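You operate a simulated robot arm through the tools that you are given. There is no shell and no other tool. Be economical: measure what you need, move in short steps, check, and stop when the job is done.

You run a simulated two-armed robot. Do the job below in one go: nothing can be reset, and whatever is moved stays where it is left.

TASK
Take the grey tub on the packing bench patch and put it away on the top of the belt far shelf. Then take the job card on the packing bench top and put it away on the line desk top. Then take the red padlock marked "72" from the line desk top and put it in the inside of the former blue check tray. The order counts.

The check looks at the end state, three seconds after you hand in, the way a careful person would. Anything else that was tipped, shoved, dropped, spilled or broken makes it a failure.

THE ROBOT
Two 6-joint arms with two-finger parallel grippers on one trunk, on a base that drives. Base frame: it is fixed to the floor where the robot stands at the start and does not move with it; the origin is under the middle of the robot, x ahead of it, y to its left, z up; the surface under the hand at the start is at about z = 800. Units: mm, degrees, N and s.
The left shoulder is at the start at [-96, 177, 781], the right one opposite. With the tool pointing down near the work surface each hand reaches from about 100 to 700 mm from the robot's upright axis, wherever it stands, measured 20 degrees to its own side. Places, roughly: grey tub (15x10x6 cm) [500, -100, 800]; inside of the former blue check tray (27x23 cm) [-6300, 16500, 900]; line desk top (159x25 cm) [-3500, 18580, 860]; red padlock [-4250, 18500, 1000]; top of the belt far shelf (23x61 cm) [-5080, 9000, 640]. Payload 1.57 kg a hand.
The tool frame of a hand sits at the grasp point between the pads (the TCP): z along the fingers, y along the line on which they close. The tips reach 30 mm beyond it. Largest opening 80 mm; finger width 17, thickness 12; the body of the gripper, 40 by 82 mm, starts 80 mm behind the TCP.
Orientation is told as [roll, pitch, yaw] about the base's x, y, z axes, in that order, counted from this pose: with the fingers straight down and closing along the base's y, the tool's x points along the base's -x, its y along +y and its z along -z.

THE INTERFACE
- The arms move only by the tool play_rows. It takes "left_plan", "right_plan" or both (then of equal length, played together; a hand with none holds still); each is a list of rows, each a list of 7 numbers: the shift along the tool's x, y, z in units of 300 mm (1.0 is 300 mm), then the turn, a rotation vector about the tool's x, y, z in units of 180 degrees (1.0 is 180 degrees), then the opening, from 0 (shut) to 1 (fully open). In form: [[x, y, z, wx, wy, wz, hand], ...]. A call has 1 to 10 rows; each row is the pose to reach, as a shift and turn from the pose commanded when the call began, along the tool's axes at that moment. A call with a number of a shift or a turn outside -1 to 1 is refused whole. A row lasts 0.2 s, in which the tool goes at most 50 mm and 8.6 degrees; a call with a longer step from one row to the next is refused whole, and so is a gripper value outside its range. A pose out of reach is approached as far as the arm can. The call stops where the force on the tool passes 40 N (or 10 N more than at its start, if that is more) or the arm is blocked; 0.2 s more then pass. The fingers move at their own pace (about 72 mm/s each) and stop on an object; they squeeze with about 29 N. The grip force told is the motor's: it shows also when the fingers shut on nothing. Time passes only in rows, and 0.2 s behind the last, so rows that repeat a pose let the fingers close. It gives the time, the measured TCP pose, the force on the tool (base axes), the opening and the grip force at its end, in the units of the frame above (readings bear some noise), with the torque about the TCP (base axes, N m) and any sound that the robot's microphone picked up.
- Cameras (640 x 400 px; columns grow to the right, rows downward): "scene" is now at [45.8, -9.2, 1510.9]; the picture's right is [-0.10, -0.99, 0.00], its down [-0.68, 0.07, -0.73] and it looks along [0.73, -0.07, -0.68] (base axes); focal length 287 px, centre (320, 200). "left" rides on the left gripper at [72, 7, -122] in its tool frame; the picture's right is [-0.09, 1.00, 0.00], its down [-0.84, -0.08, -0.54] and it looks along [-0.54, -0.05, 0.84] (tool axes); focal length 238 px, centre (320, 200). "right" rides on the right gripper at [72, -7, -122] in its tool frame; the picture's right is [0.09, 1.00, 0.00], its down [-0.84, 0.08, -0.54] and it looks along [-0.54, 0.05, 0.84] (tool axes); focal length 238 px, centre (320, 200). There is no depth. A picture from a camera that has moved, and an enlarged one, comes with that camera's place and axes in the base frame and with its lens.
- capture(camera): a new picture of that camera. It takes no simulated time.
- lift_body(by): slides the trunk up (or, below 0, down) by that many mm; the arms and the scene camera ride with it, the base frame stays. It gives what a move gives, with no picture.
- roll_base(legs): drives the robot by 1 to 6 legs, each [ahead, left, turn to the left] in mm, mm and degrees, along the robot's own axes; the way and the turn of a leg run together, so that a leg with both is an arc; at most 1500 mm and 180 degrees a leg. The arms and the cameras ride along, it lands a little off, and it stops where it bumps. It gives what a move gives.
- aim_head(pan, tilt): turns the head with the scene camera to pan (to the left, within 143 degrees either way) and tilt (down, from -29 to 69), counted from straight ahead of the robot. It gives what a move gives.
- inspect(camera, box): a new picture of the part [left, top, right, bottom] of that camera's present view, enlarged. It takes no simulated time.
- close_job(): hands the job in; it is judged then, once.

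Go step by step. Nothing tells you exact positions but the pictures and the camera data: compare them with the known pose of the tool, close in by small moves and look again before you grip or let go. The budget is 165 turns and 122 pictures, counting those below and the enlarged ones. Unless the task says otherwise, let go and move clear before handing in.

The tools are called after "Call:" as a command line: name --argument value ..., lists and objects as JSON in quotes. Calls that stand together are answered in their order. play_rows: Moves the arms, as the interface text tells. Its arguments: {"type":"object","properties":{"left_plan":{"type":"array","items":{"type":"array","items":{"type":"number"}}},"right_plan":{"type":"array","items":{"type":"array","items":{"type":"number"}}}},"required":[]} The other tools are called the same way: lift_body (by) slides the trunk up or down; roll_base (legs) drives the base; aim_head (pan, tilt) turns the head that bears the scene camera; capture (camera) takes a picture; inspect (camera, box) takes an enlarged picture of a part of a camera's view; close_job () hands the job in.

At the start:

```text
clock: 0.0
left_eef_pos: [538.2, 108.3, 1110.8]
left_tool_rot: [0.0, 0.0, 0.0]
left_contact_force: [-0.6, 0.2, 0.1]
left_wrist_torque: [0.01, -0.05, -0.02]
left_width: 80.1
left_finger_force: 0.0
right_eef_pos: [443.9, -243.0, 1141.6]
right_tool_rot: [0.0, 0.0, 0.0]
right_contact_force: [-0.3, -0.1, 0.1]
right_wrist_torque: [0.01, 0.03, 0.01]
right_width: 79.9
right_finger_force: 0.1
trunk travel left (down, up): [-225.0, 103.0]
robot x, y, heading: [-0.7, 2.5, -0.0]
head pan, tilt: [-5.8, 43.2]
```

scene: 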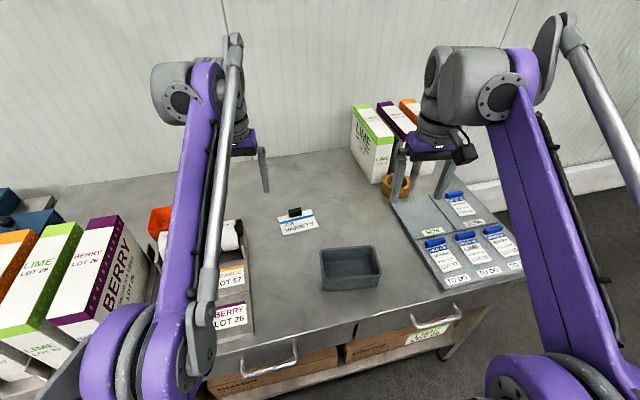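
right: 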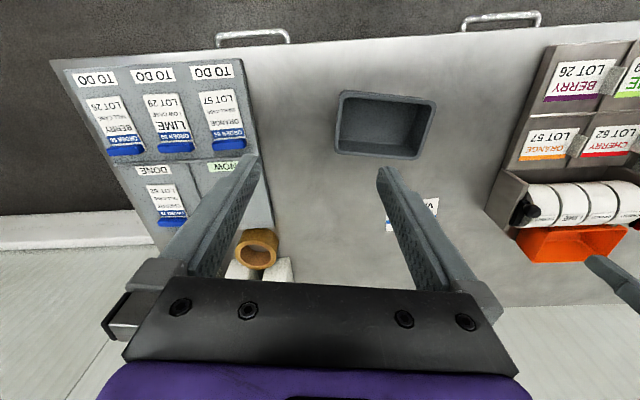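
left: 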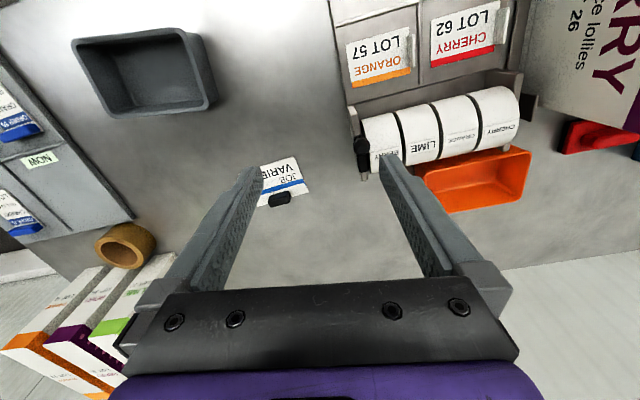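

I see the grey tub in the middle of the bench and a card reading "VARIETY" behind it. I'll take a closer look at both before moving.

Call:
inspect --camera "scene" --box '[240, 180, 400, 300]'

Call:
inspect --camera "left" --box '[60, 10, 340, 220]'

```text
3.33 times, centred on (320, 240) of scene
camera zoom: at [45.8, -9.2, 1510.9], right [-0.1, -0.99, 0.0], down [-0.68, 0.07, -0.73], along [0.73, -0.07, -0.68], focal length 957 px, centre (320, 67)
```

zoom: 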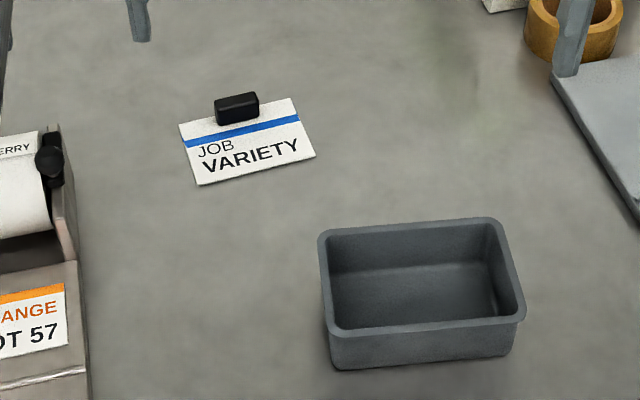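

```text
1.90 times, centred on (200, 115) of left
camera zoom: at [466.1, 115.2, 1232.1], right [0.09, 1.0, 0.0], down [0.84, -0.08, 0.54], along [0.54, -0.05, -0.84], focal length 454 px, centre (549, 362)
```

zoom: 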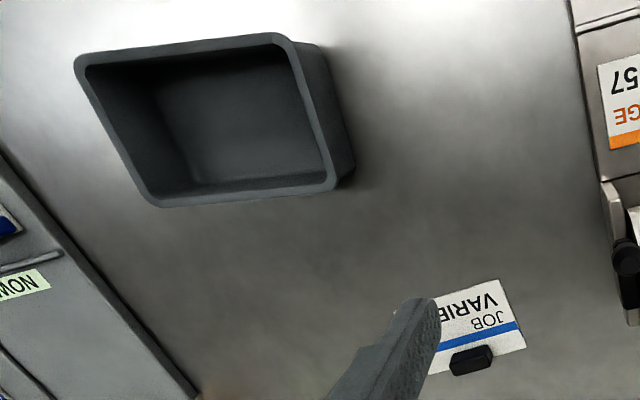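

The tub's rim spans about x 443–537, y −206 to −55, z 860, and it is too wide to straddle. I'll pinch its right short wall with the right hand, so I move that hand above the wall first.

Call:
play_rows --right_plan '[[-0.03, 0.026, 0.121, 0, 0, 0, 1], [-0.06, 0.052, 0.242, 0, 0, 0, 1], [-0.092, 0.078, 0.363, 0, 0, 0, 1], [-0.123, 0.104, 0.484, 0, 0, 0, 1], [-0.154, 0.13, 0.605, 0, 0, 0, 1], [-0.154, 0.13, 0.605, 0, 0, 0, 0.7]]'

Call:
capture --camera "right"

Call:
capture --camera "scene"

```text
clock: 1.4
left_eef_pos: [538.1, 108.0, 1109.3]
left_tool_rot: [0.0, 0.0, -0.1]
left_contact_force: [-0.9, 0.9, -0.2]
left_wrist_torque: [-0.02, 0.03, 0.0]
left_width: 80.3
left_finger_force: 0.1
right_eef_pos: [491.8, -203.5, 959.2]
right_tool_rot: [0.0, -0.1, 0.0]
right_contact_force: [-0.2, 0.6, -0.6]
right_wrist_torque: [-0.02, -0.02, -0.03]
right_width: 56.2
right_finger_force: 0.1
trunk travel left (down, up): [-225.0, 103.0]
robot x, y, heading: [0.7, 0.5, 0.3]
head pan, tilt: [-5.8, 43.2]
```

```text
116 pictures are left
camera right: at [419.4, -209.8, 1080.2], right [-0.09, 1.0, 0.0], down [0.84, 0.08, 0.54], along [0.54, 0.05, -0.84], focal length 238 px, centre (320, 200)
```

right: 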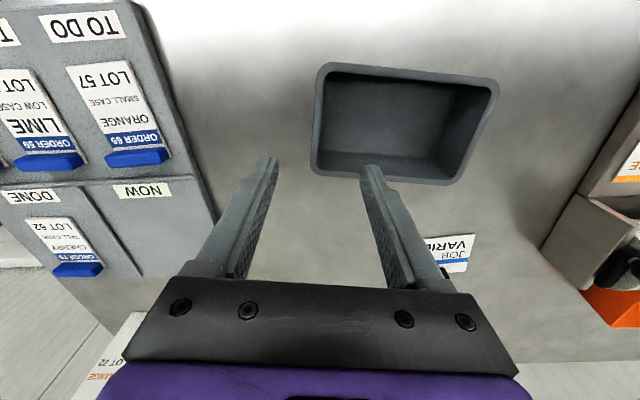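

```text
115 pictures are left
camera scene: at [45.4, -9.2, 1510.9], right [-0.1, -0.99, 0.0], down [-0.68, 0.07, -0.73], along [0.73, -0.07, -0.68], focal length 287 px, centre (320, 200)
```

scene: 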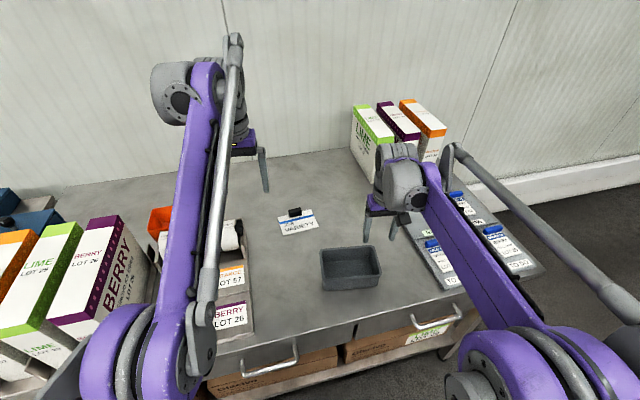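

The measured wall centre is about (483, −205), with both fingers clear on either side. I go down and close.

Call:
play_rows --right_plan '[[0.01, -0.004, 0.12, 0, 0, 0, 0.7], [0.025, -0.004, 0.24, 0, 0, 0, 0.7], [0.025, -0.004, 0.33, 0, 0, 0, 0.7], [0.025, -0.004, 0.381, 0, 0, 0, 0.7], [0.025, -0.004, 0.381, 0, 0, 0, 0], [0.025, -0.004, 0.381, 0, 0, 0, 0], [0.025, -0.004, 0.381, 0, 0, 0, 0]]'

Call:
capture --camera "right"

```text
clock: 3.0
left_eef_pos: [537.8, 108.1, 1109.1]
left_tool_rot: [-0.1, 0.1, -0.1]
left_contact_force: [0.3, 0.0, -0.3]
left_wrist_torque: [-0.02, 0.03, 0.03]
left_width: 80.0
left_finger_force: 0.1
right_eef_pos: [483.9, -204.6, 846.8]
right_tool_rot: [0.0, 0.0, 0.0]
right_contact_force: [-0.1, 0.0, 0.3]
right_wrist_torque: [-0.05, -0.02, 0.03]
right_width: 2.7
right_finger_force: 23.6
trunk travel left (down, up): [-225.0, 103.0]
robot x, y, heading: [1.9, 2.8, -0.1]
head pan, tilt: [-5.8, 43.2]
```

```text
114 pictures are left
camera right: at [411.8, -210.7, 967.2], right [-0.09, 1.0, 0.0], down [0.84, 0.08, 0.54], along [0.54, 0.05, -0.84], focal length 238 px, centre (320, 200)
```

right: 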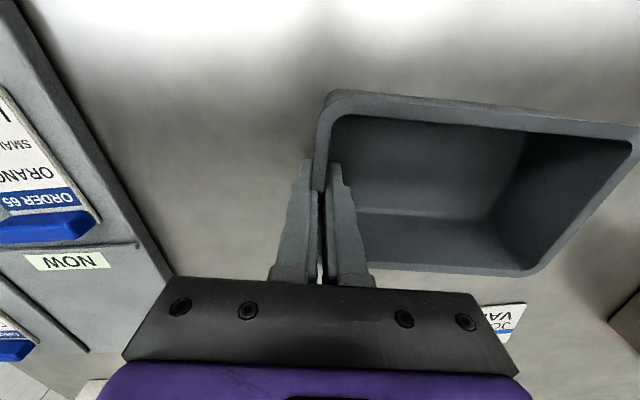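

The wall is pinched at a width of 2.7 mm. I lift it 60 mm first and check.

Call:
play_rows --right_plan '[[0, 0, -0.05, 0, 0, 0, 0], [0, 0, -0.1, 0, 0, 0, 0], [0, 0, -0.15, 0, 0, 0, 0], [0, 0, -0.2, 0, 0, 0, 0], [0, 0, -0.3, 0, 0, 0, 0], [0, 0, -0.4, 0, 0, 0, 0]]'

Call:
capture --camera "right"

Call:
capture --camera "scene"

```text
clock: 4.4
left_eef_pos: [538.6, 108.4, 1109.5]
left_tool_rot: [0.1, 0.0, 0.0]
left_contact_force: [1.3, 0.3, -0.3]
left_wrist_torque: [0.0, -0.01, -0.01]
left_width: 80.1
left_finger_force: 0.0
right_eef_pos: [483.0, -204.4, 966.3]
right_tool_rot: [0.0, 0.1, 0.0]
right_contact_force: [0.3, 1.0, -1.9]
right_wrist_torque: [-0.03, 0.01, 0.02]
right_width: 2.7
right_finger_force: 24.1
trunk travel left (down, up): [-225.0, 103.0]
robot x, y, heading: [2.1, 0.5, 0.1]
head pan, tilt: [-5.8, 43.2]
```

```text
113 pictures are left
camera right: at [411.1, -211.1, 1088.1], right [-0.09, 1.0, 0.0], down [0.84, 0.08, 0.54], along [0.54, 0.05, -0.84], focal length 238 px, centre (320, 200)
```

right: 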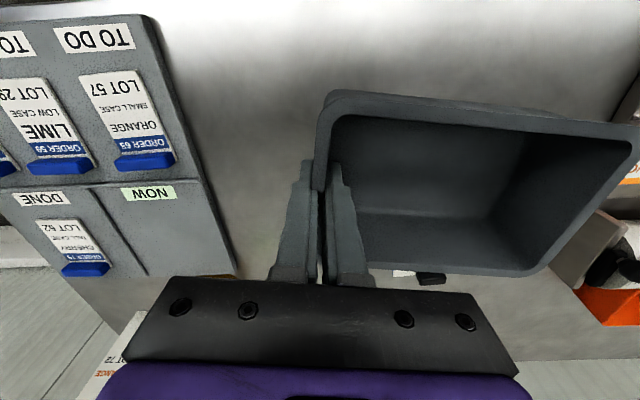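

```text
112 pictures are left
camera scene: at [45.6, -9.2, 1510.9], right [-0.1, -0.99, 0.0], down [-0.68, 0.07, -0.73], along [0.73, -0.07, -0.68], focal length 287 px, centre (320, 200)
```

scene: 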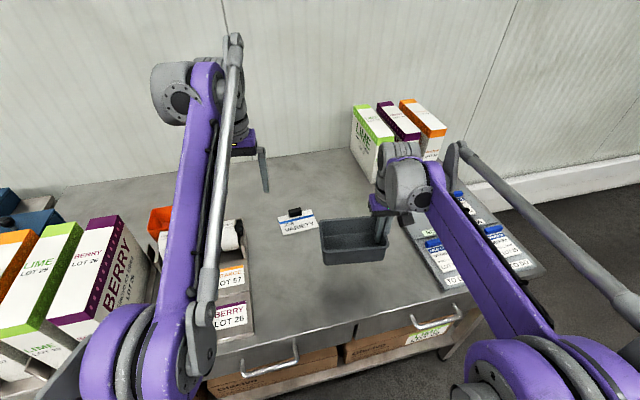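

The tub is held level. I lift it a bit higher and look toward the shelf (bearing about 120° left) before driving.

Call:
play_rows --right_plan '[[0, 0, -0.1, 0, 0, 0, 0], [0.1, 0, -0.2, 0, 0, 0, 0], [0.2, 0, -0.3, 0, 0, 0, 0]]'

Call:
aim_head --pan 119 --tilt 10

Call:
capture --camera "scene"

Call:
aim_head --pan 60 --tilt 15

Call:
capture --camera "scene"

```text
clock: 5.2
left_eef_pos: [538.0, 109.0, 1109.8]
left_tool_rot: [0.0, 0.0, 0.0]
left_contact_force: [1.1, -0.3, 0.4]
left_wrist_torque: [-0.01, 0.0, 0.01]
left_width: 80.2
left_finger_force: 0.1
right_eef_pos: [420.9, -203.9, 1056.8]
right_tool_rot: [-0.1, 0.0, 0.1]
right_contact_force: [-0.2, 0.5, -1.1]
right_wrist_torque: [-0.05, -0.03, -0.01]
right_width: 2.5
right_finger_force: 23.9
trunk travel left (down, up): [-225.0, 103.0]
robot x, y, heading: [-2.1, -0.8, -0.2]
head pan, tilt: [-5.8, 43.2]
```

```text
clock: 7.2
left_eef_pos: [539.7, 108.9, 1109.3]
left_tool_rot: [-0.1, 0.0, 0.0]
left_contact_force: [-0.1, 0.3, 0.9]
left_wrist_torque: [0.0, 0.02, -0.01]
left_width: 79.8
left_finger_force: 0.1
right_eef_pos: [423.1, -204.1, 1055.1]
right_tool_rot: [-0.1, 0.0, 0.0]
right_contact_force: [-0.9, -1.1, -0.2]
right_wrist_torque: [-0.05, -0.03, 0.04]
right_width: 2.2
right_finger_force: 23.8
trunk travel left (down, up): [-225.0, 103.0]
robot x, y, heading: [-3.3, -0.6, -0.1]
head pan, tilt: [119.0, 10.0]
```

```text
111 pictures are left
camera scene: at [-81.5, 80.4, 1563.3], right [0.87, 0.48, 0.0], down [0.08, -0.15, -0.98], along [-0.48, 0.86, -0.17], focal length 287 px, centre (320, 200)
```

scene: 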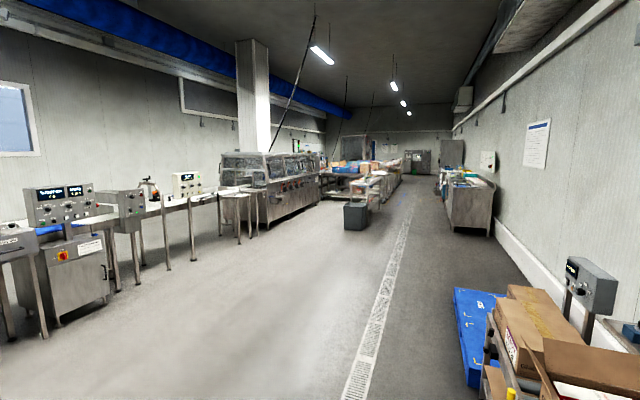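

```text
clock: 8.5
left_eef_pos: [538.7, 108.7, 1109.9]
left_tool_rot: [0.0, 0.1, 0.0]
left_contact_force: [0.8, 0.8, 0.0]
left_wrist_torque: [0.01, -0.01, -0.02]
left_width: 80.2
left_finger_force: 0.0
right_eef_pos: [424.3, -203.6, 1054.9]
right_tool_rot: [-0.1, -0.1, -0.1]
right_contact_force: [-0.4, 0.1, -1.1]
right_wrist_torque: [-0.08, 0.02, -0.02]
right_width: 2.4
right_finger_force: 23.7
trunk travel left (down, up): [-225.0, 103.0]
robot x, y, heading: [-0.8, -0.1, -0.1]
head pan, tilt: [60.0, 15.0]
```

```text
110 pictures are left
camera scene: at [10.2, 80.0, 1555.2], right [0.87, -0.5, 0.0], down [-0.13, -0.22, -0.97], along [0.48, 0.84, -0.26], focal length 287 px, centre (320, 200)
```

scene: 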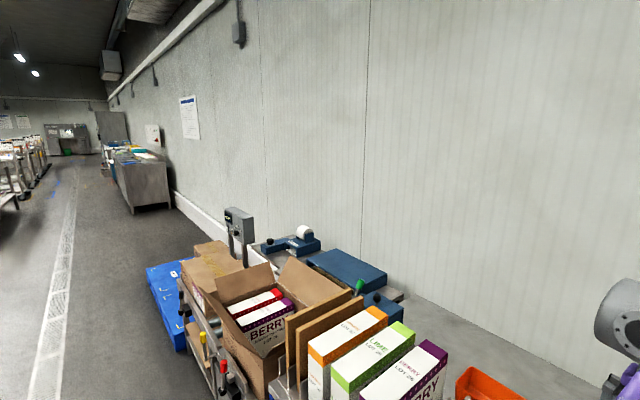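

The hall runs along +y with the floor free in its middle. I zoom in on where the shelf should be.

Call:
aim_head --pan 119 --tilt 10

Call:
inspect --camera "scene" --box '[210, 120, 450, 270]'

```text
clock: 9.8
left_eef_pos: [538.6, 108.1, 1108.7]
left_tool_rot: [0.1, 0.0, 0.0]
left_contact_force: [-0.4, 0.0, 0.7]
left_wrist_torque: [0.0, 0.0, -0.03]
left_width: 79.9
left_finger_force: 0.1
right_eef_pos: [424.2, -204.6, 1055.6]
right_tool_rot: [0.1, 0.0, 0.1]
right_contact_force: [-0.2, -0.6, -0.4]
right_wrist_torque: [-0.07, -0.04, 0.02]
right_width: 2.6
right_finger_force: 24.2
trunk travel left (down, up): [-225.0, 103.0]
robot x, y, heading: [-1.3, -6.0, 0.2]
head pan, tilt: [119.0, 10.0]
```

```text
2.67 times, centred on (330, 195) of scene
camera zoom: at [-81.4, 80.4, 1563.3], right [0.88, 0.48, 0.0], down [0.08, -0.15, -0.98], along [-0.48, 0.86, -0.17], focal length 765 px, centre (293, 213)
```

zoom: 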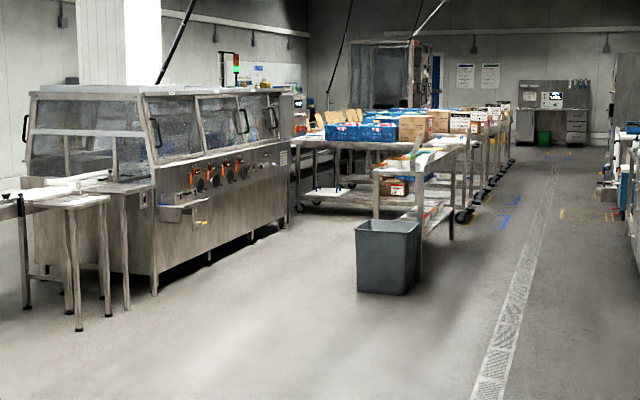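

The shelf lies behind the machine and tables, down the hall. I back off the bench, turn left and drive up the free aisle at about x = −1200, then look again.

Call:
roll_base --legs '[[-1200, 0, 0], [0, 0, 90], [1500, 0, 0], [1500, 0, 0], [800, 0, 0]]'

Call:
aim_head --pan 40 --tilt 10

Call:
capture --camera "scene"

Call:
inspect --camera "scene" --box '[250, 100, 490, 250]'

```text
clock: 37.7
left_eef_pos: [-1352.2, 4347.7, 1108.3]
left_tool_rot: [0.0, -0.1, 91.1]
left_contact_force: [-0.6, -0.1, -0.8]
left_wrist_torque: [-0.01, 0.01, 0.0]
left_width: 80.0
left_finger_force: 0.0
right_eef_pos: [-1038.0, 4238.2, 1055.4]
right_tool_rot: [0.0, 0.1, 91.1]
right_contact_force: [-0.3, -0.7, -1.0]
right_wrist_torque: [-0.02, -0.03, -0.01]
right_width: 2.5
right_finger_force: 23.8
trunk travel left (down, up): [-225.0, 103.0]
robot x, y, heading: [-1235.8, 3812.7, 91.2]
head pan, tilt: [119.0, 10.0]
```

```text
clock: 39.2
left_eef_pos: [-1353.3, 4347.3, 1109.1]
left_tool_rot: [0.0, 0.1, 91.2]
left_contact_force: [-0.4, -1.2, -0.4]
left_wrist_torque: [0.0, 0.02, -0.01]
left_width: 79.9
left_finger_force: 0.1
right_eef_pos: [-1038.4, 4237.6, 1055.8]
right_tool_rot: [0.0, 0.0, 91.1]
right_contact_force: [-0.8, 0.2, -0.6]
right_wrist_torque: [0.02, -0.08, 0.01]
right_width: 2.6
right_finger_force: 23.4
trunk travel left (down, up): [-225.0, 103.0]
robot x, y, heading: [-1234.3, 3811.7, 91.3]
head pan, tilt: [40.0, 10.0]
```

```text
108 pictures are left
camera scene: at [-1291.0, 3840.0, 1563.3], right [0.75, 0.66, 0.0], down [0.11, -0.13, -0.98], along [-0.65, 0.74, -0.17], focal length 287 px, centre (320, 200)
```

scene: 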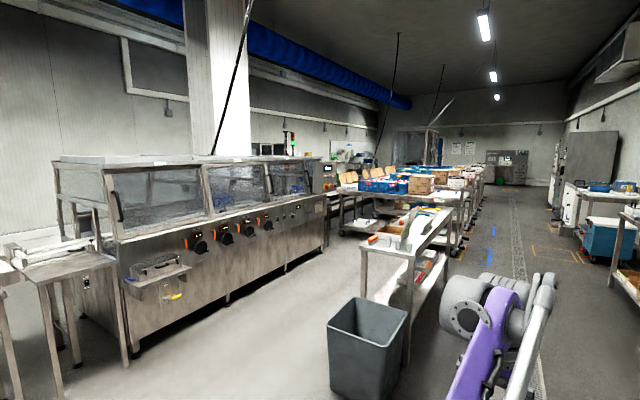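

```text
2.67 times, centred on (370, 175) of scene
camera zoom: at [-1291.0, 3840.0, 1563.3], right [0.75, 0.66, 0.0], down [0.11, -0.13, -0.98], along [-0.65, 0.74, -0.17], focal length 765 px, centre (187, 267)
```

zoom: 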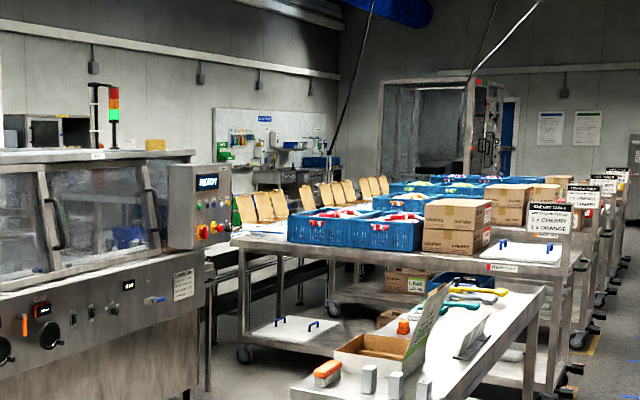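

The shelf should be by the belt behind the machine's end, between it and the wheeled tables. I move into the lane between the machine (front at x ≈ −3700) and the bin and tables, aiming at x ≈ −3000.

Call:
roll_base --legs '[[0, 900, -1.2], [0, 860, 0], [1500, 0, 0]]'

Call:
aim_head --pan 25 --tilt 12

Call:
capture --camera "scene"

```text
clock: 62.0
left_eef_pos: [-3067.2, 5838.6, 1109.7]
left_tool_rot: [0.0, 0.0, 89.0]
left_contact_force: [-0.4, -0.6, -0.3]
left_wrist_torque: [0.02, 0.01, -0.04]
left_width: 80.1
left_finger_force: 0.0
right_eef_pos: [-2756.8, 5716.2, 1055.3]
right_tool_rot: [0.0, 0.0, 89.0]
right_contact_force: [0.1, -0.2, -0.9]
right_wrist_torque: [0.02, -0.05, 0.01]
right_width: 2.7
right_finger_force: 23.4
trunk travel left (down, up): [-225.0, 103.0]
robot x, y, heading: [-2966.5, 5297.6, 89.0]
head pan, tilt: [40.0, 10.0]
```

```text
clock: 62.7
left_eef_pos: [-3066.9, 5838.5, 1109.2]
left_tool_rot: [0.0, 0.0, 89.0]
left_contact_force: [0.1, -0.2, -0.5]
left_wrist_torque: [0.01, 0.0, 0.01]
left_width: 80.2
left_finger_force: 0.0
right_eef_pos: [-2757.6, 5716.4, 1055.9]
right_tool_rot: [0.0, 0.0, 89.1]
right_contact_force: [0.1, 0.2, -1.4]
right_wrist_torque: [-0.01, -0.07, 0.01]
right_width: 2.2
right_finger_force: 24.3
trunk travel left (down, up): [-225.0, 103.0]
robot x, y, heading: [-2968.8, 5299.1, 89.0]
head pan, tilt: [25.0, 12.0]
```

```text
106 pictures are left
camera scene: at [-3004.4, 5342.3, 1560.1], right [0.91, 0.41, 0.0], down [0.08, -0.19, -0.98], along [-0.4, 0.89, -0.21], focal length 287 px, centre (320, 200)
```

scene: 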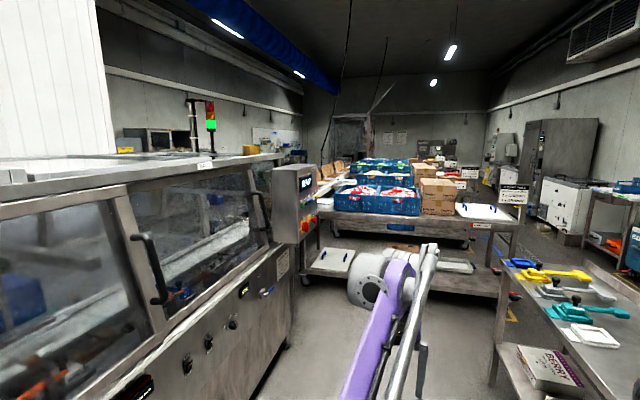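

The wheeled table's front edge is at about y = 8000 and the machine ends near y = 7200. I go forward-left to about (−3400, 6800) to look behind the control box.

Call:
roll_base --legs '[[700, 420, 1], [750, 0, 0]]'

Call:
aim_head --pan 40 --tilt 20

Call:
capture --camera "scene"

```text
clock: 70.7
left_eef_pos: [-3509.2, 7280.1, 1109.9]
left_tool_rot: [0.0, 0.0, 90.5]
left_contact_force: [0.5, 0.9, 0.0]
left_wrist_torque: [-0.04, 0.0, 0.01]
left_width: 79.9
left_finger_force: 0.1
right_eef_pos: [-3194.2, 7167.8, 1055.9]
right_tool_rot: [0.1, 0.1, 90.5]
right_contact_force: [0.3, -0.5, -0.7]
right_wrist_torque: [-0.01, -0.07, 0.0]
right_width: 2.5
right_finger_force: 24.0
trunk travel left (down, up): [-225.0, 103.0]
robot x, y, heading: [-3394.6, 6742.9, 90.6]
head pan, tilt: [25.0, 12.0]
```

```text
clock: 71.5
left_eef_pos: [-3508.2, 7277.9, 1109.8]
left_tool_rot: [0.0, 0.1, 90.5]
left_contact_force: [-0.3, 0.3, 0.6]
left_wrist_torque: [0.04, 0.02, -0.02]
left_width: 80.2
left_finger_force: 0.0
right_eef_pos: [-3194.5, 7168.4, 1056.1]
right_tool_rot: [-0.1, 0.0, 90.5]
right_contact_force: [-0.2, 0.5, -0.3]
right_wrist_torque: [0.04, -0.07, -0.01]
right_width: 2.8
right_finger_force: 23.4
trunk travel left (down, up): [-225.0, 103.0]
robot x, y, heading: [-3392.3, 6740.6, 90.4]
head pan, tilt: [40.0, 20.0]
```

```text
105 pictures are left
camera scene: at [-3452.1, 6773.4, 1547.1], right [0.76, 0.65, 0.0], down [0.22, -0.26, -0.94], along [-0.61, 0.71, -0.34], focal length 287 px, centre (320, 200)
```

scene: 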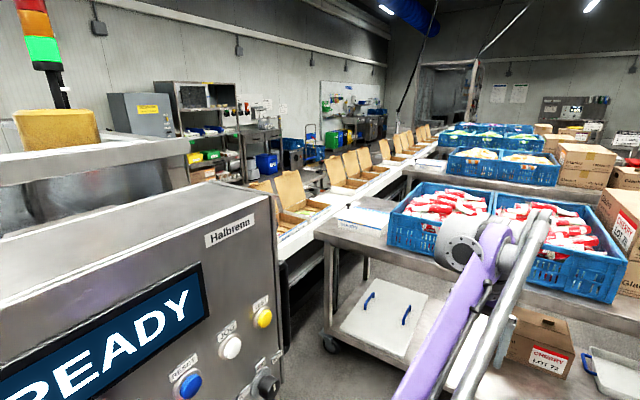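

The projected shelf position falls at the belt with cartons, at about pixel (341, 192). I zoom in there and raise the trunk for a better look over.

Call:
lift_body --by 100

Call:
inspect --camera "scene" --box '[240, 100, 480, 250]'

```text
clock: 72.8
left_eef_pos: [-3508.3, 7280.0, 1209.6]
left_tool_rot: [0.0, 0.1, 90.5]
left_contact_force: [-0.5, -0.2, 0.4]
left_wrist_torque: [0.01, -0.02, -0.01]
left_width: 80.2
left_finger_force: 0.0
right_eef_pos: [-3193.9, 7167.7, 1156.1]
right_tool_rot: [0.0, 0.1, 90.5]
right_contact_force: [0.4, -0.3, -0.7]
right_wrist_torque: [-0.02, -0.03, -0.01]
right_width: 2.6
right_finger_force: 23.7
trunk travel left (down, up): [-325.0, 3.0]
robot x, y, heading: [-3395.2, 6741.2, 90.4]
head pan, tilt: [40.0, 20.0]
```

```text
2.67 times, centred on (360, 175) of scene
camera zoom: at [-3452.1, 6769.1, 1652.2], right [0.76, 0.65, 0.0], down [0.22, -0.26, -0.94], along [-0.61, 0.71, -0.34], focal length 765 px, centre (213, 267)
```

zoom: 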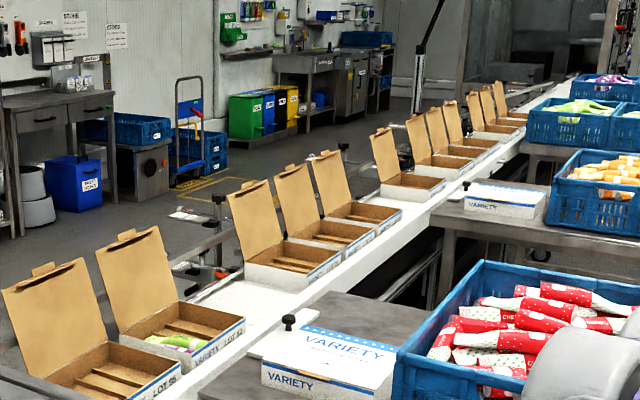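

The shelf is on the far (−x) side of the belt, out of reach from here, so I must go around the belt's end. I look right for the way back to the main aisle, and ahead along the row.

Call:
aim_head --pan -35 --tilt 22

Call:
capture --camera "scene"

Call:
aim_head --pan 15 --tilt 10

Call:
capture --camera "scene"

```text
clock: 74.3
left_eef_pos: [-3508.4, 7279.8, 1210.0]
left_tool_rot: [0.0, 0.1, 90.5]
left_contact_force: [0.2, -0.7, -0.9]
left_wrist_torque: [0.03, 0.01, 0.01]
left_width: 80.0
left_finger_force: 0.0
right_eef_pos: [-3194.7, 7167.5, 1156.5]
right_tool_rot: [0.0, 0.0, 90.5]
right_contact_force: [0.3, -0.3, 0.1]
right_wrist_torque: [0.02, -0.05, -0.02]
right_width: 2.8
right_finger_force: 23.6
trunk travel left (down, up): [-325.0, 3.0]
robot x, y, heading: [-3397.0, 6740.0, 90.5]
head pan, tilt: [-35.0, 22.0]
```

```text
103 pictures are left
camera scene: at [-3339.1, 6775.6, 1649.1], right [0.82, -0.57, 0.0], down [-0.21, -0.31, -0.93], along [0.52, 0.76, -0.37], focal length 287 px, centre (320, 200)
```

scene: 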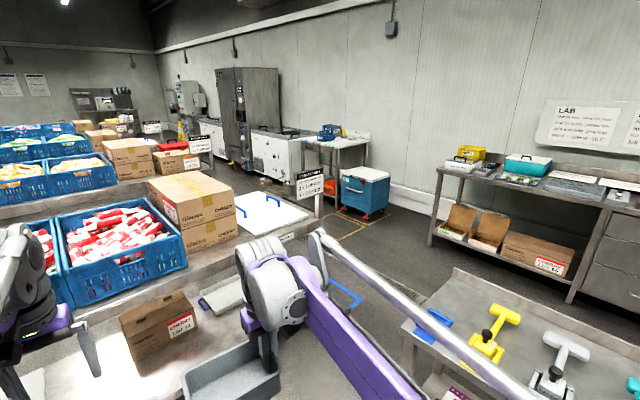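

```text
clock: 75.5
left_eef_pos: [-3508.1, 7281.4, 1210.1]
left_tool_rot: [0.0, 0.0, 90.5]
left_contact_force: [0.2, -0.4, 0.4]
left_wrist_torque: [-0.02, 0.01, -0.03]
left_width: 80.0
left_finger_force: 0.1
right_eef_pos: [-3194.7, 7168.5, 1155.7]
right_tool_rot: [0.0, 0.0, 90.6]
right_contact_force: [-0.1, 0.3, -1.4]
right_wrist_torque: [-0.03, -0.06, 0.01]
right_width: 2.6
right_finger_force: 24.1
trunk travel left (down, up): [-325.0, 3.0]
robot x, y, heading: [-3391.5, 6743.1, 90.7]
head pan, tilt: [15.0, 10.0]
```

```text
102 pictures are left
camera scene: at [-3416.4, 6788.6, 1668.6], right [0.96, 0.27, 0.0], down [0.05, -0.17, -0.98], along [-0.26, 0.95, -0.17], focal length 287 px, centre (320, 200)
```

scene: 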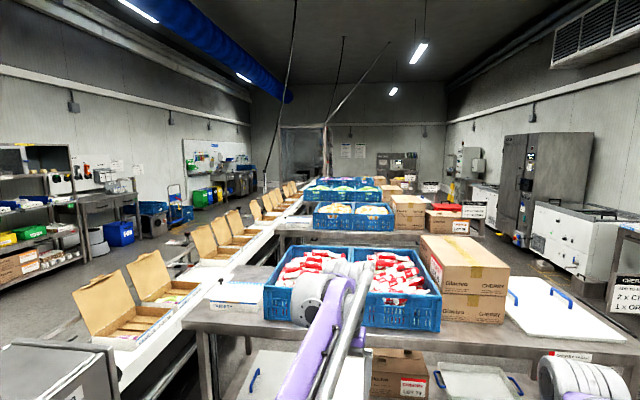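

The tables sit right against the belt. I zoom on the far end to find a way around.

Call:
inspect --camera "scene" --box '[180, 110, 420, 260]'

```text
2.67 times, centred on (300, 185) of scene
camera zoom: at [-3416.4, 6788.6, 1668.6], right [0.96, 0.27, 0.0], down [0.05, -0.17, -0.98], along [-0.26, 0.95, -0.17], focal length 765 px, centre (373, 240)
```

zoom: 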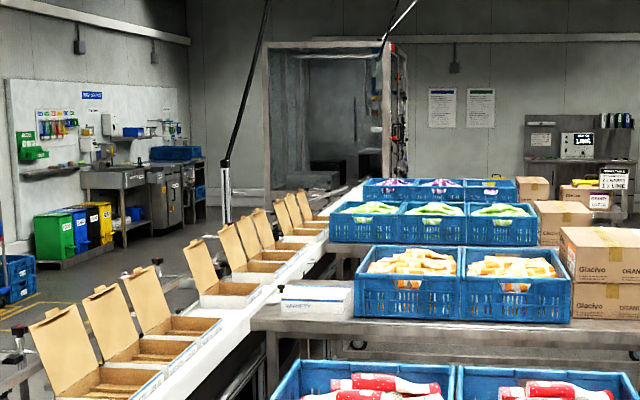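

There is open floor left of the former, and the main aisle at x ≈ −1600 is free (tables' edge −2390, blue box −860). I retrace to the aisle and drive on to y ≈ 9500.

Call:
roll_base --legs '[[-750, 0, 0], [-700, -430, -0.7], [-1450, 0, 0], [0, -1440, 0], [1500, 0, 0], [1500, 0, 0]]'

Call:
aim_head --pan 0 --tilt 12

Call:
capture --camera "scene"

```text
clock: 116.8
left_eef_pos: [-1655.5, 7400.9, 1209.9]
left_tool_rot: [-0.1, 0.0, 89.7]
left_contact_force: [-0.3, 0.3, 0.5]
left_wrist_torque: [-0.01, 0.0, 0.01]
left_width: 80.1
left_finger_force: 0.0
right_eef_pos: [-1343.3, 7283.7, 1156.4]
right_tool_rot: [0.0, 0.0, 89.7]
right_contact_force: [-1.7, -0.3, -1.4]
right_wrist_torque: [-0.04, -0.09, 0.0]
right_width: 2.5
right_finger_force: 23.6
trunk travel left (down, up): [-325.0, 3.0]
robot x, y, heading: [-1550.4, 6865.9, 89.6]
head pan, tilt: [15.0, 10.0]
```

```text
clock: 117.6
left_eef_pos: [-1655.0, 7400.6, 1209.0]
left_tool_rot: [0.0, 0.0, 89.7]
left_contact_force: [0.1, 0.7, -0.3]
left_wrist_torque: [-0.01, 0.0, -0.01]
left_width: 80.0
left_finger_force: 0.1
right_eef_pos: [-1342.5, 7283.3, 1156.0]
right_tool_rot: [-0.1, 0.0, 89.7]
right_contact_force: [-0.6, 0.2, -0.5]
right_wrist_torque: [0.01, -0.06, 0.0]
right_width: 2.5
right_finger_force: 24.3
trunk travel left (down, up): [-325.0, 3.0]
robot x, y, heading: [-1552.1, 6862.6, 89.7]
head pan, tilt: [0.0, 12.0]
```

```text
100 pictures are left
camera scene: at [-1546.9, 6911.1, 1665.3], right [1.0, -0.01, 0.0], down [0.0, -0.21, -0.98], along [0.01, 0.98, -0.21], focal length 287 px, centre (320, 200)
```

scene: 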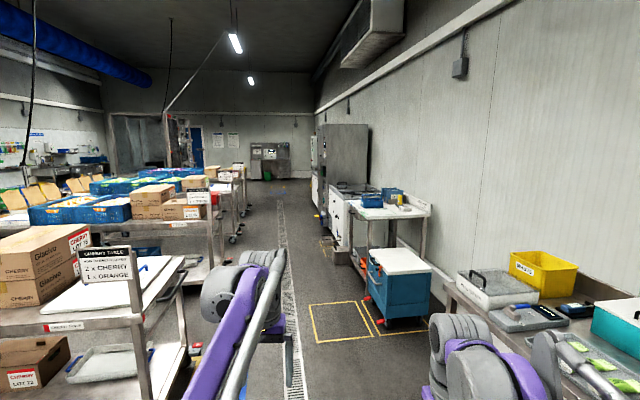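

The aisle is clear ahead. I drive 6 m further.

Call:
roll_base --legs '[[1500, 0, 0], [1500, 0, 0], [1500, 0, 0], [1500, 0, 0]]'

Call:
aim_head --pan 40 --tilt 12

Call:
capture --camera "scene"

```text
clock: 135.0
left_eef_pos: [-1647.4, 10895.9, 1206.9]
left_tool_rot: [0.0, 0.2, 89.7]
left_contact_force: [-0.6, 1.4, -1.2]
left_wrist_torque: [-0.12, 0.04, 0.04]
left_width: 79.9
left_finger_force: 0.0
right_eef_pos: [-1333.8, 10779.5, 1154.5]
right_tool_rot: [-0.1, 0.1, 89.7]
right_contact_force: [1.0, 0.5, -0.8]
right_wrist_torque: [-0.08, -0.01, -0.02]
right_width: 3.0
right_finger_force: 23.5
trunk travel left (down, up): [-325.0, 3.0]
robot x, y, heading: [-1545.3, 10348.3, 89.8]
head pan, tilt: [0.0, 12.0]
stopped in leg 3: the robot was blocked; the commanded pose is now the measured one
```

```text
clock: 136.1
left_eef_pos: [-1647.8, 10888.8, 1209.4]
left_tool_rot: [0.1, 0.1, 89.8]
left_contact_force: [0.0, 0.3, -0.2]
left_wrist_torque: [0.0, -0.01, 0.04]
left_width: 79.9
left_finger_force: 0.0
right_eef_pos: [-1334.8, 10771.3, 1155.6]
right_tool_rot: [-0.1, -0.1, 89.8]
right_contact_force: [0.4, 1.3, -1.2]
right_wrist_torque: [-0.03, -0.11, 0.02]
right_width: 2.2
right_finger_force: 24.4
trunk travel left (down, up): [-325.0, 3.0]
robot x, y, heading: [-1540.5, 10350.8, 89.9]
head pan, tilt: [40.0, 12.0]
```

```text
99 pictures are left
camera scene: at [-1597.7, 10376.7, 1665.4], right [0.77, 0.64, 0.0], down [0.13, -0.16, -0.98], along [-0.63, 0.75, -0.21], focal length 287 px, centre (320, 200)
```

scene: 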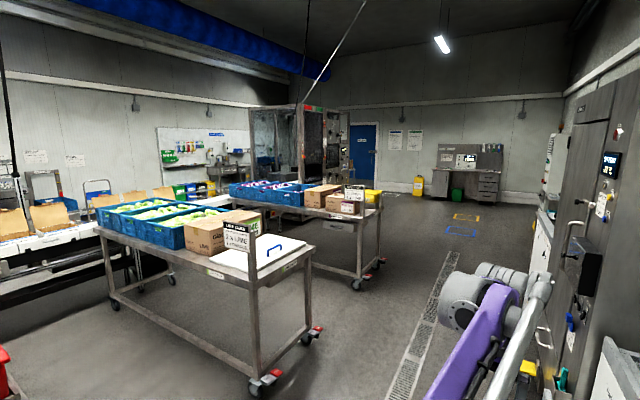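

The drive was blocked at y ≈ 10350 although the left side is clear. I look down and right for what I touched.

Call:
aim_head --pan -35 --tilt 40

Call:
capture --camera "scene"

Call:
aim_head --pan 20 --tilt 60

Call:
capture --camera "scene"

```text
clock: 137.5
left_eef_pos: [-1647.1, 10887.5, 1208.0]
left_tool_rot: [0.0, 0.0, 89.8]
left_contact_force: [-0.5, 0.3, -0.6]
left_wrist_torque: [-0.02, 0.02, 0.01]
left_width: 80.1
left_finger_force: 0.1
right_eef_pos: [-1334.8, 10771.1, 1156.2]
right_tool_rot: [0.0, -0.1, 89.8]
right_contact_force: [0.9, 0.8, -0.8]
right_wrist_torque: [0.03, -0.08, 0.0]
right_width: 2.6
right_finger_force: 24.4
trunk travel left (down, up): [-325.0, 3.0]
robot x, y, heading: [-1538.6, 10350.0, 89.9]
head pan, tilt: [-35.0, 40.0]
```

```text
98 pictures are left
camera scene: at [-1489.0, 10373.9, 1620.9], right [0.82, -0.58, 0.0], down [-0.37, -0.53, -0.77], along [0.44, 0.63, -0.64], focal length 287 px, centre (320, 200)
```

scene: 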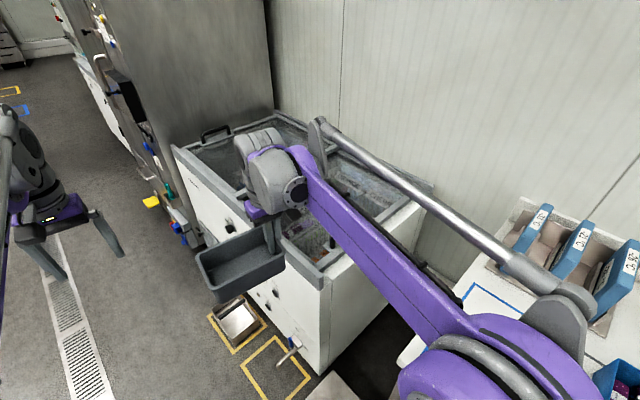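

```text
clock: 138.8
left_eef_pos: [-1646.1, 10887.6, 1209.0]
left_tool_rot: [-0.1, 0.0, 89.8]
left_contact_force: [-0.5, 0.2, -0.1]
left_wrist_torque: [0.04, 0.0, 0.0]
left_width: 79.9
left_finger_force: 0.0
right_eef_pos: [-1335.0, 10771.4, 1156.4]
right_tool_rot: [-0.1, 0.0, 89.8]
right_contact_force: [0.0, 0.2, -0.8]
right_wrist_torque: [-0.02, -0.06, -0.02]
right_width: 2.6
right_finger_force: 24.0
trunk travel left (down, up): [-325.0, 3.0]
robot x, y, heading: [-1540.9, 10352.6, 90.0]
head pan, tilt: [20.0, 60.0]
```

```text
97 pictures are left
camera scene: at [-1560.4, 10367.0, 1594.2], right [0.94, 0.34, 0.0], down [0.29, -0.81, -0.5], along [-0.17, 0.47, -0.87], focal length 287 px, centre (320, 200)
```

scene: 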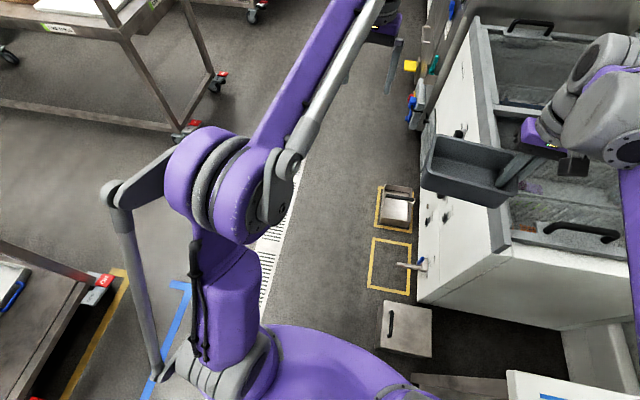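

A light box with a handle stands on the floor by the tank, just ahead of the base's right front. I zoom to see whether that is what I touched.

Call:
inspect --camera "scene" --box '[320, 220, 520, 400]'

Call:
aim_head --pan -60 --tilt 65

Call:
capture --camera "scene"

```text
2.22 times, centred on (420, 310) of scene
camera zoom: at [-1560.4, 10367.0, 1594.2], right [0.94, 0.34, 0.0], down [0.29, -0.81, -0.5], along [-0.17, 0.47, -0.87], focal length 638 px, centre (98, -44)
```

zoom: 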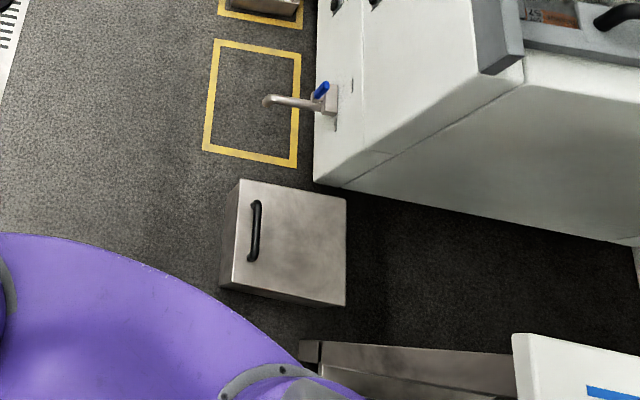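

```text
clock: 140.3
left_eef_pos: [-1648.0, 10887.1, 1209.8]
left_tool_rot: [0.0, 0.1, 89.8]
left_contact_force: [-0.5, -0.1, -0.8]
left_wrist_torque: [0.04, 0.01, 0.01]
left_width: 80.0
left_finger_force: 0.1
right_eef_pos: [-1335.0, 10771.1, 1156.0]
right_tool_rot: [0.1, 0.1, 89.8]
right_contact_force: [-0.2, 0.0, -1.2]
right_wrist_torque: [-0.02, -0.04, -0.02]
right_width: 2.6
right_finger_force: 24.3
trunk travel left (down, up): [-325.0, 3.0]
robot x, y, heading: [-1541.9, 10350.5, 90.0]
head pan, tilt: [-60.0, 65.0]
```

```text
95 pictures are left
camera scene: at [-1485.2, 10334.6, 1588.6], right [0.5, -0.87, 0.0], down [-0.79, -0.45, -0.42], along [0.37, 0.21, -0.91], focal length 287 px, centre (320, 200)
```

scene: 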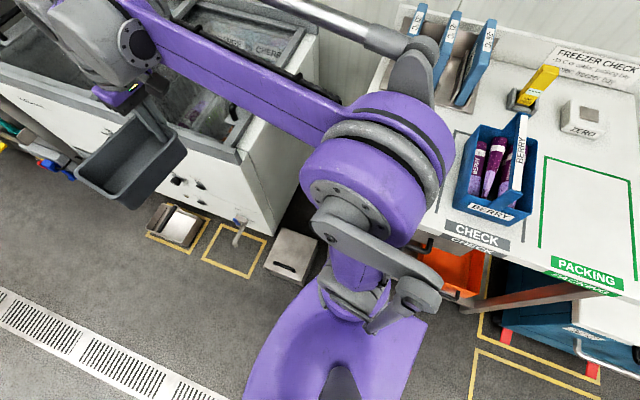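

I stopped right at that step box by the tank, so the lane must be taken further left. I shift left 450 mm and continue.

Call:
roll_base --legs '[[-40, 60, 0], [0, 420, 0], [1500, 0, 0], [1500, 0, 0], [1200, 0, 0]]'

Call:
aim_head --pan 55 --tilt 15

Call:
capture --camera "scene"

Call:
aim_head --pan 0 --tilt 20

Call:
capture --camera "scene"

```text
clock: 165.1
left_eef_pos: [-2122.9, 15047.7, 1208.7]
left_tool_rot: [-0.1, 0.0, 89.8]
left_contact_force: [-0.2, 0.9, -0.3]
left_wrist_torque: [0.02, -0.03, 0.0]
left_width: 80.1
left_finger_force: 0.1
right_eef_pos: [-1811.1, 14931.6, 1156.5]
right_tool_rot: [0.0, 0.0, 89.9]
right_contact_force: [1.2, 0.0, -1.4]
right_wrist_torque: [-0.01, -0.08, 0.01]
right_width: 2.7
right_finger_force: 24.3
trunk travel left (down, up): [-325.0, 3.0]
robot x, y, heading: [-2015.1, 14513.8, 89.7]
head pan, tilt: [-60.0, 65.0]
```

```text
clock: 167.0
left_eef_pos: [-2122.6, 15048.1, 1209.1]
left_tool_rot: [0.1, 0.0, 89.8]
left_contact_force: [0.1, 0.5, 0.4]
left_wrist_torque: [-0.01, 0.02, 0.0]
left_width: 79.8
left_finger_force: 0.1
right_eef_pos: [-1810.1, 14932.2, 1156.2]
right_tool_rot: [-0.1, 0.0, 89.8]
right_contact_force: [1.0, 0.6, -1.9]
right_wrist_torque: [0.01, -0.09, 0.02]
right_width: 2.5
right_finger_force: 24.7
trunk travel left (down, up): [-325.0, 3.0]
robot x, y, heading: [-2018.5, 14508.1, 90.0]
head pan, tilt: [55.0, 15.0]
```

```text
94 pictures are left
camera scene: at [-2089.8, 14519.0, 1660.4], right [0.58, 0.82, 0.0], down [0.21, -0.15, -0.97], along [-0.79, 0.56, -0.26], focal length 287 px, centre (320, 200)
```

scene: 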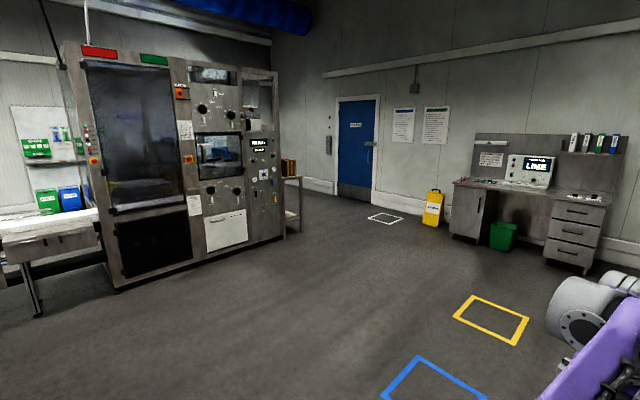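

```text
clock: 168.3
left_eef_pos: [-2123.5, 15048.9, 1209.4]
left_tool_rot: [0.0, 0.0, 89.8]
left_contact_force: [-0.3, 0.5, -0.3]
left_wrist_torque: [-0.03, -0.01, -0.03]
left_width: 79.9
left_finger_force: 0.2
right_eef_pos: [-1809.9, 14932.6, 1155.7]
right_tool_rot: [0.0, 0.0, 89.9]
right_contact_force: [-1.0, 0.4, -1.0]
right_wrist_torque: [-0.02, -0.05, 0.01]
right_width: 2.5
right_finger_force: 23.4
trunk travel left (down, up): [-325.0, 3.0]
robot x, y, heading: [-2013.5, 14508.2, 89.8]
head pan, tilt: [0.0, 20.0]
```

```text
93 pictures are left
camera scene: at [-2013.2, 14558.3, 1652.3], right [1.0, 0.0, 0.0], down [0.0, -0.34, -0.94], along [0.0, 0.94, -0.34], focal length 287 px, centre (320, 200)
```

scene: 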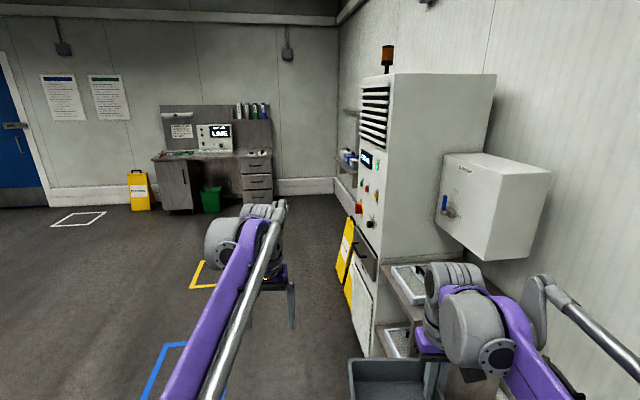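

The line desk stands at the back wall and the former to the left; behind the former there is a free strip at y ≈ 16800–18400. I drive diagonally to about (−4000, 17300), turn left and look along it.

Call:
roll_base --legs '[[1200, 880, 0], [1200, 880, 0], [400, 200, 90]]'

Call:
aim_head --pan 15 --tilt 15

Call:
capture --camera "scene"

```text
clock: 187.9
left_eef_pos: [-4698.6, 16929.8, 1208.5]
left_tool_rot: [0.0, -0.1, 179.2]
left_contact_force: [-0.8, 0.7, 1.3]
left_wrist_torque: [0.01, 0.0, 0.02]
left_width: 80.2
left_finger_force: 0.0
right_eef_pos: [-4579.0, 17240.2, 1156.6]
right_tool_rot: [0.1, 0.0, 179.3]
right_contact_force: [0.0, 0.7, -0.7]
right_wrist_torque: [0.08, -0.02, -0.02]
right_width: 2.3
right_finger_force: 23.9
trunk travel left (down, up): [-325.0, 3.0]
robot x, y, heading: [-4162.4, 17030.2, 179.2]
head pan, tilt: [0.0, 20.0]
cut short: leg 3
```

```text
clock: 188.6
left_eef_pos: [-4698.8, 16929.0, 1208.6]
left_tool_rot: [0.0, 0.1, 179.2]
left_contact_force: [-0.9, 0.2, 0.3]
left_wrist_torque: [0.03, -0.03, 0.01]
left_width: 80.0
left_finger_force: 0.1
right_eef_pos: [-4579.4, 17240.1, 1157.3]
right_tool_rot: [-0.1, -0.1, 179.3]
right_contact_force: [-0.8, 0.1, -0.6]
right_wrist_torque: [0.01, 0.0, 0.01]
right_width: 2.5
right_finger_force: 24.1
trunk travel left (down, up): [-325.0, 3.0]
robot x, y, heading: [-4158.3, 17030.6, 179.5]
head pan, tilt: [15.0, 15.0]
```

```text
92 pictures are left
camera scene: at [-4202.3, 17005.7, 1660.4], right [-0.25, 0.97, 0.0], down [0.25, 0.06, -0.97], along [-0.94, -0.24, -0.26], focal length 287 px, centre (320, 200)
```

scene: 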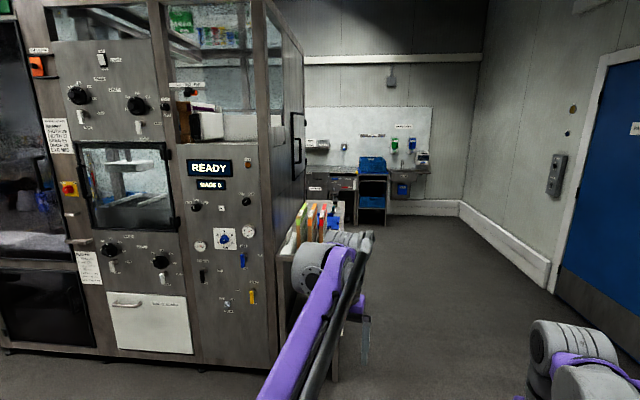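

A side table with the blue tray stands at the former's end (edge y ≈ 16730). I shift right to y ≈ 17500 and pass west, then look down the far side of the belt.

Call:
roll_base --legs '[[0, 470, 0.5], [1500, 0, 0], [1500, 0, 0]]'

Call:
aim_head --pan 80 --tilt 15

Call:
capture --camera "scene"

```text
clock: 198.8
left_eef_pos: [-5983.7, 16467.0, 1207.3]
left_tool_rot: [-0.1, 0.1, 179.9]
left_contact_force: [-0.1, -0.6, -1.2]
left_wrist_torque: [-0.04, 0.0, 0.02]
left_width: 79.8
left_finger_force: 0.1
right_eef_pos: [-5866.2, 16780.0, 1154.8]
right_tool_rot: [-0.1, 0.1, 180.0]
right_contact_force: [3.3, 1.7, -1.5]
right_wrist_torque: [0.19, -0.16, 0.42]
right_width: 6.9
right_finger_force: 26.3
trunk travel left (down, up): [-325.0, 3.0]
robot x, y, heading: [-5439.1, 16575.5, 179.6]
head pan, tilt: [15.0, 15.0]
stopped in leg 2: the robot was blocked; the commanded pose is now the measured one
```

```text
clock: 200.2
left_eef_pos: [-5979.6, 16466.2, 1208.2]
left_tool_rot: [0.0, 0.1, 179.9]
left_contact_force: [-0.4, -0.2, 0.0]
left_wrist_torque: [0.0, -0.02, -0.01]
left_width: 79.7
left_finger_force: 0.1
right_eef_pos: [-5863.3, 16778.8, 1156.0]
right_tool_rot: [0.0, 0.0, 179.9]
right_contact_force: [2.6, 0.4, -1.1]
right_wrist_torque: [0.02, -0.13, 0.46]
right_width: 6.5
right_finger_force: 26.3
trunk travel left (down, up): [-325.0, 3.0]
robot x, y, heading: [-5438.9, 16573.1, 179.8]
head pan, tilt: [80.0, 15.0]
```

```text
91 pictures are left
camera scene: at [-5409.3, 16481.3, 1660.4], right [-0.98, 0.18, 0.0], down [0.05, 0.25, -0.97], along [-0.17, -0.95, -0.26], focal length 287 px, centre (320, 200)
```

scene: 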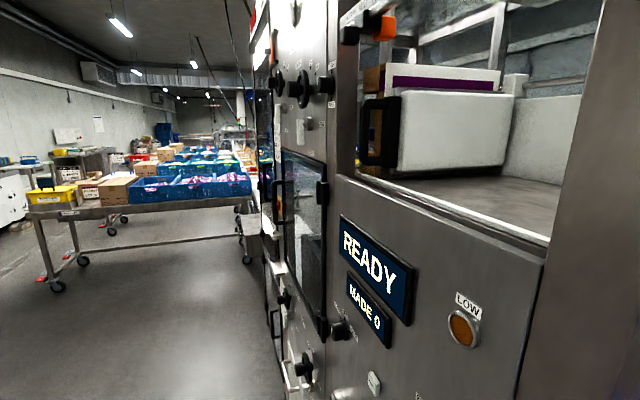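

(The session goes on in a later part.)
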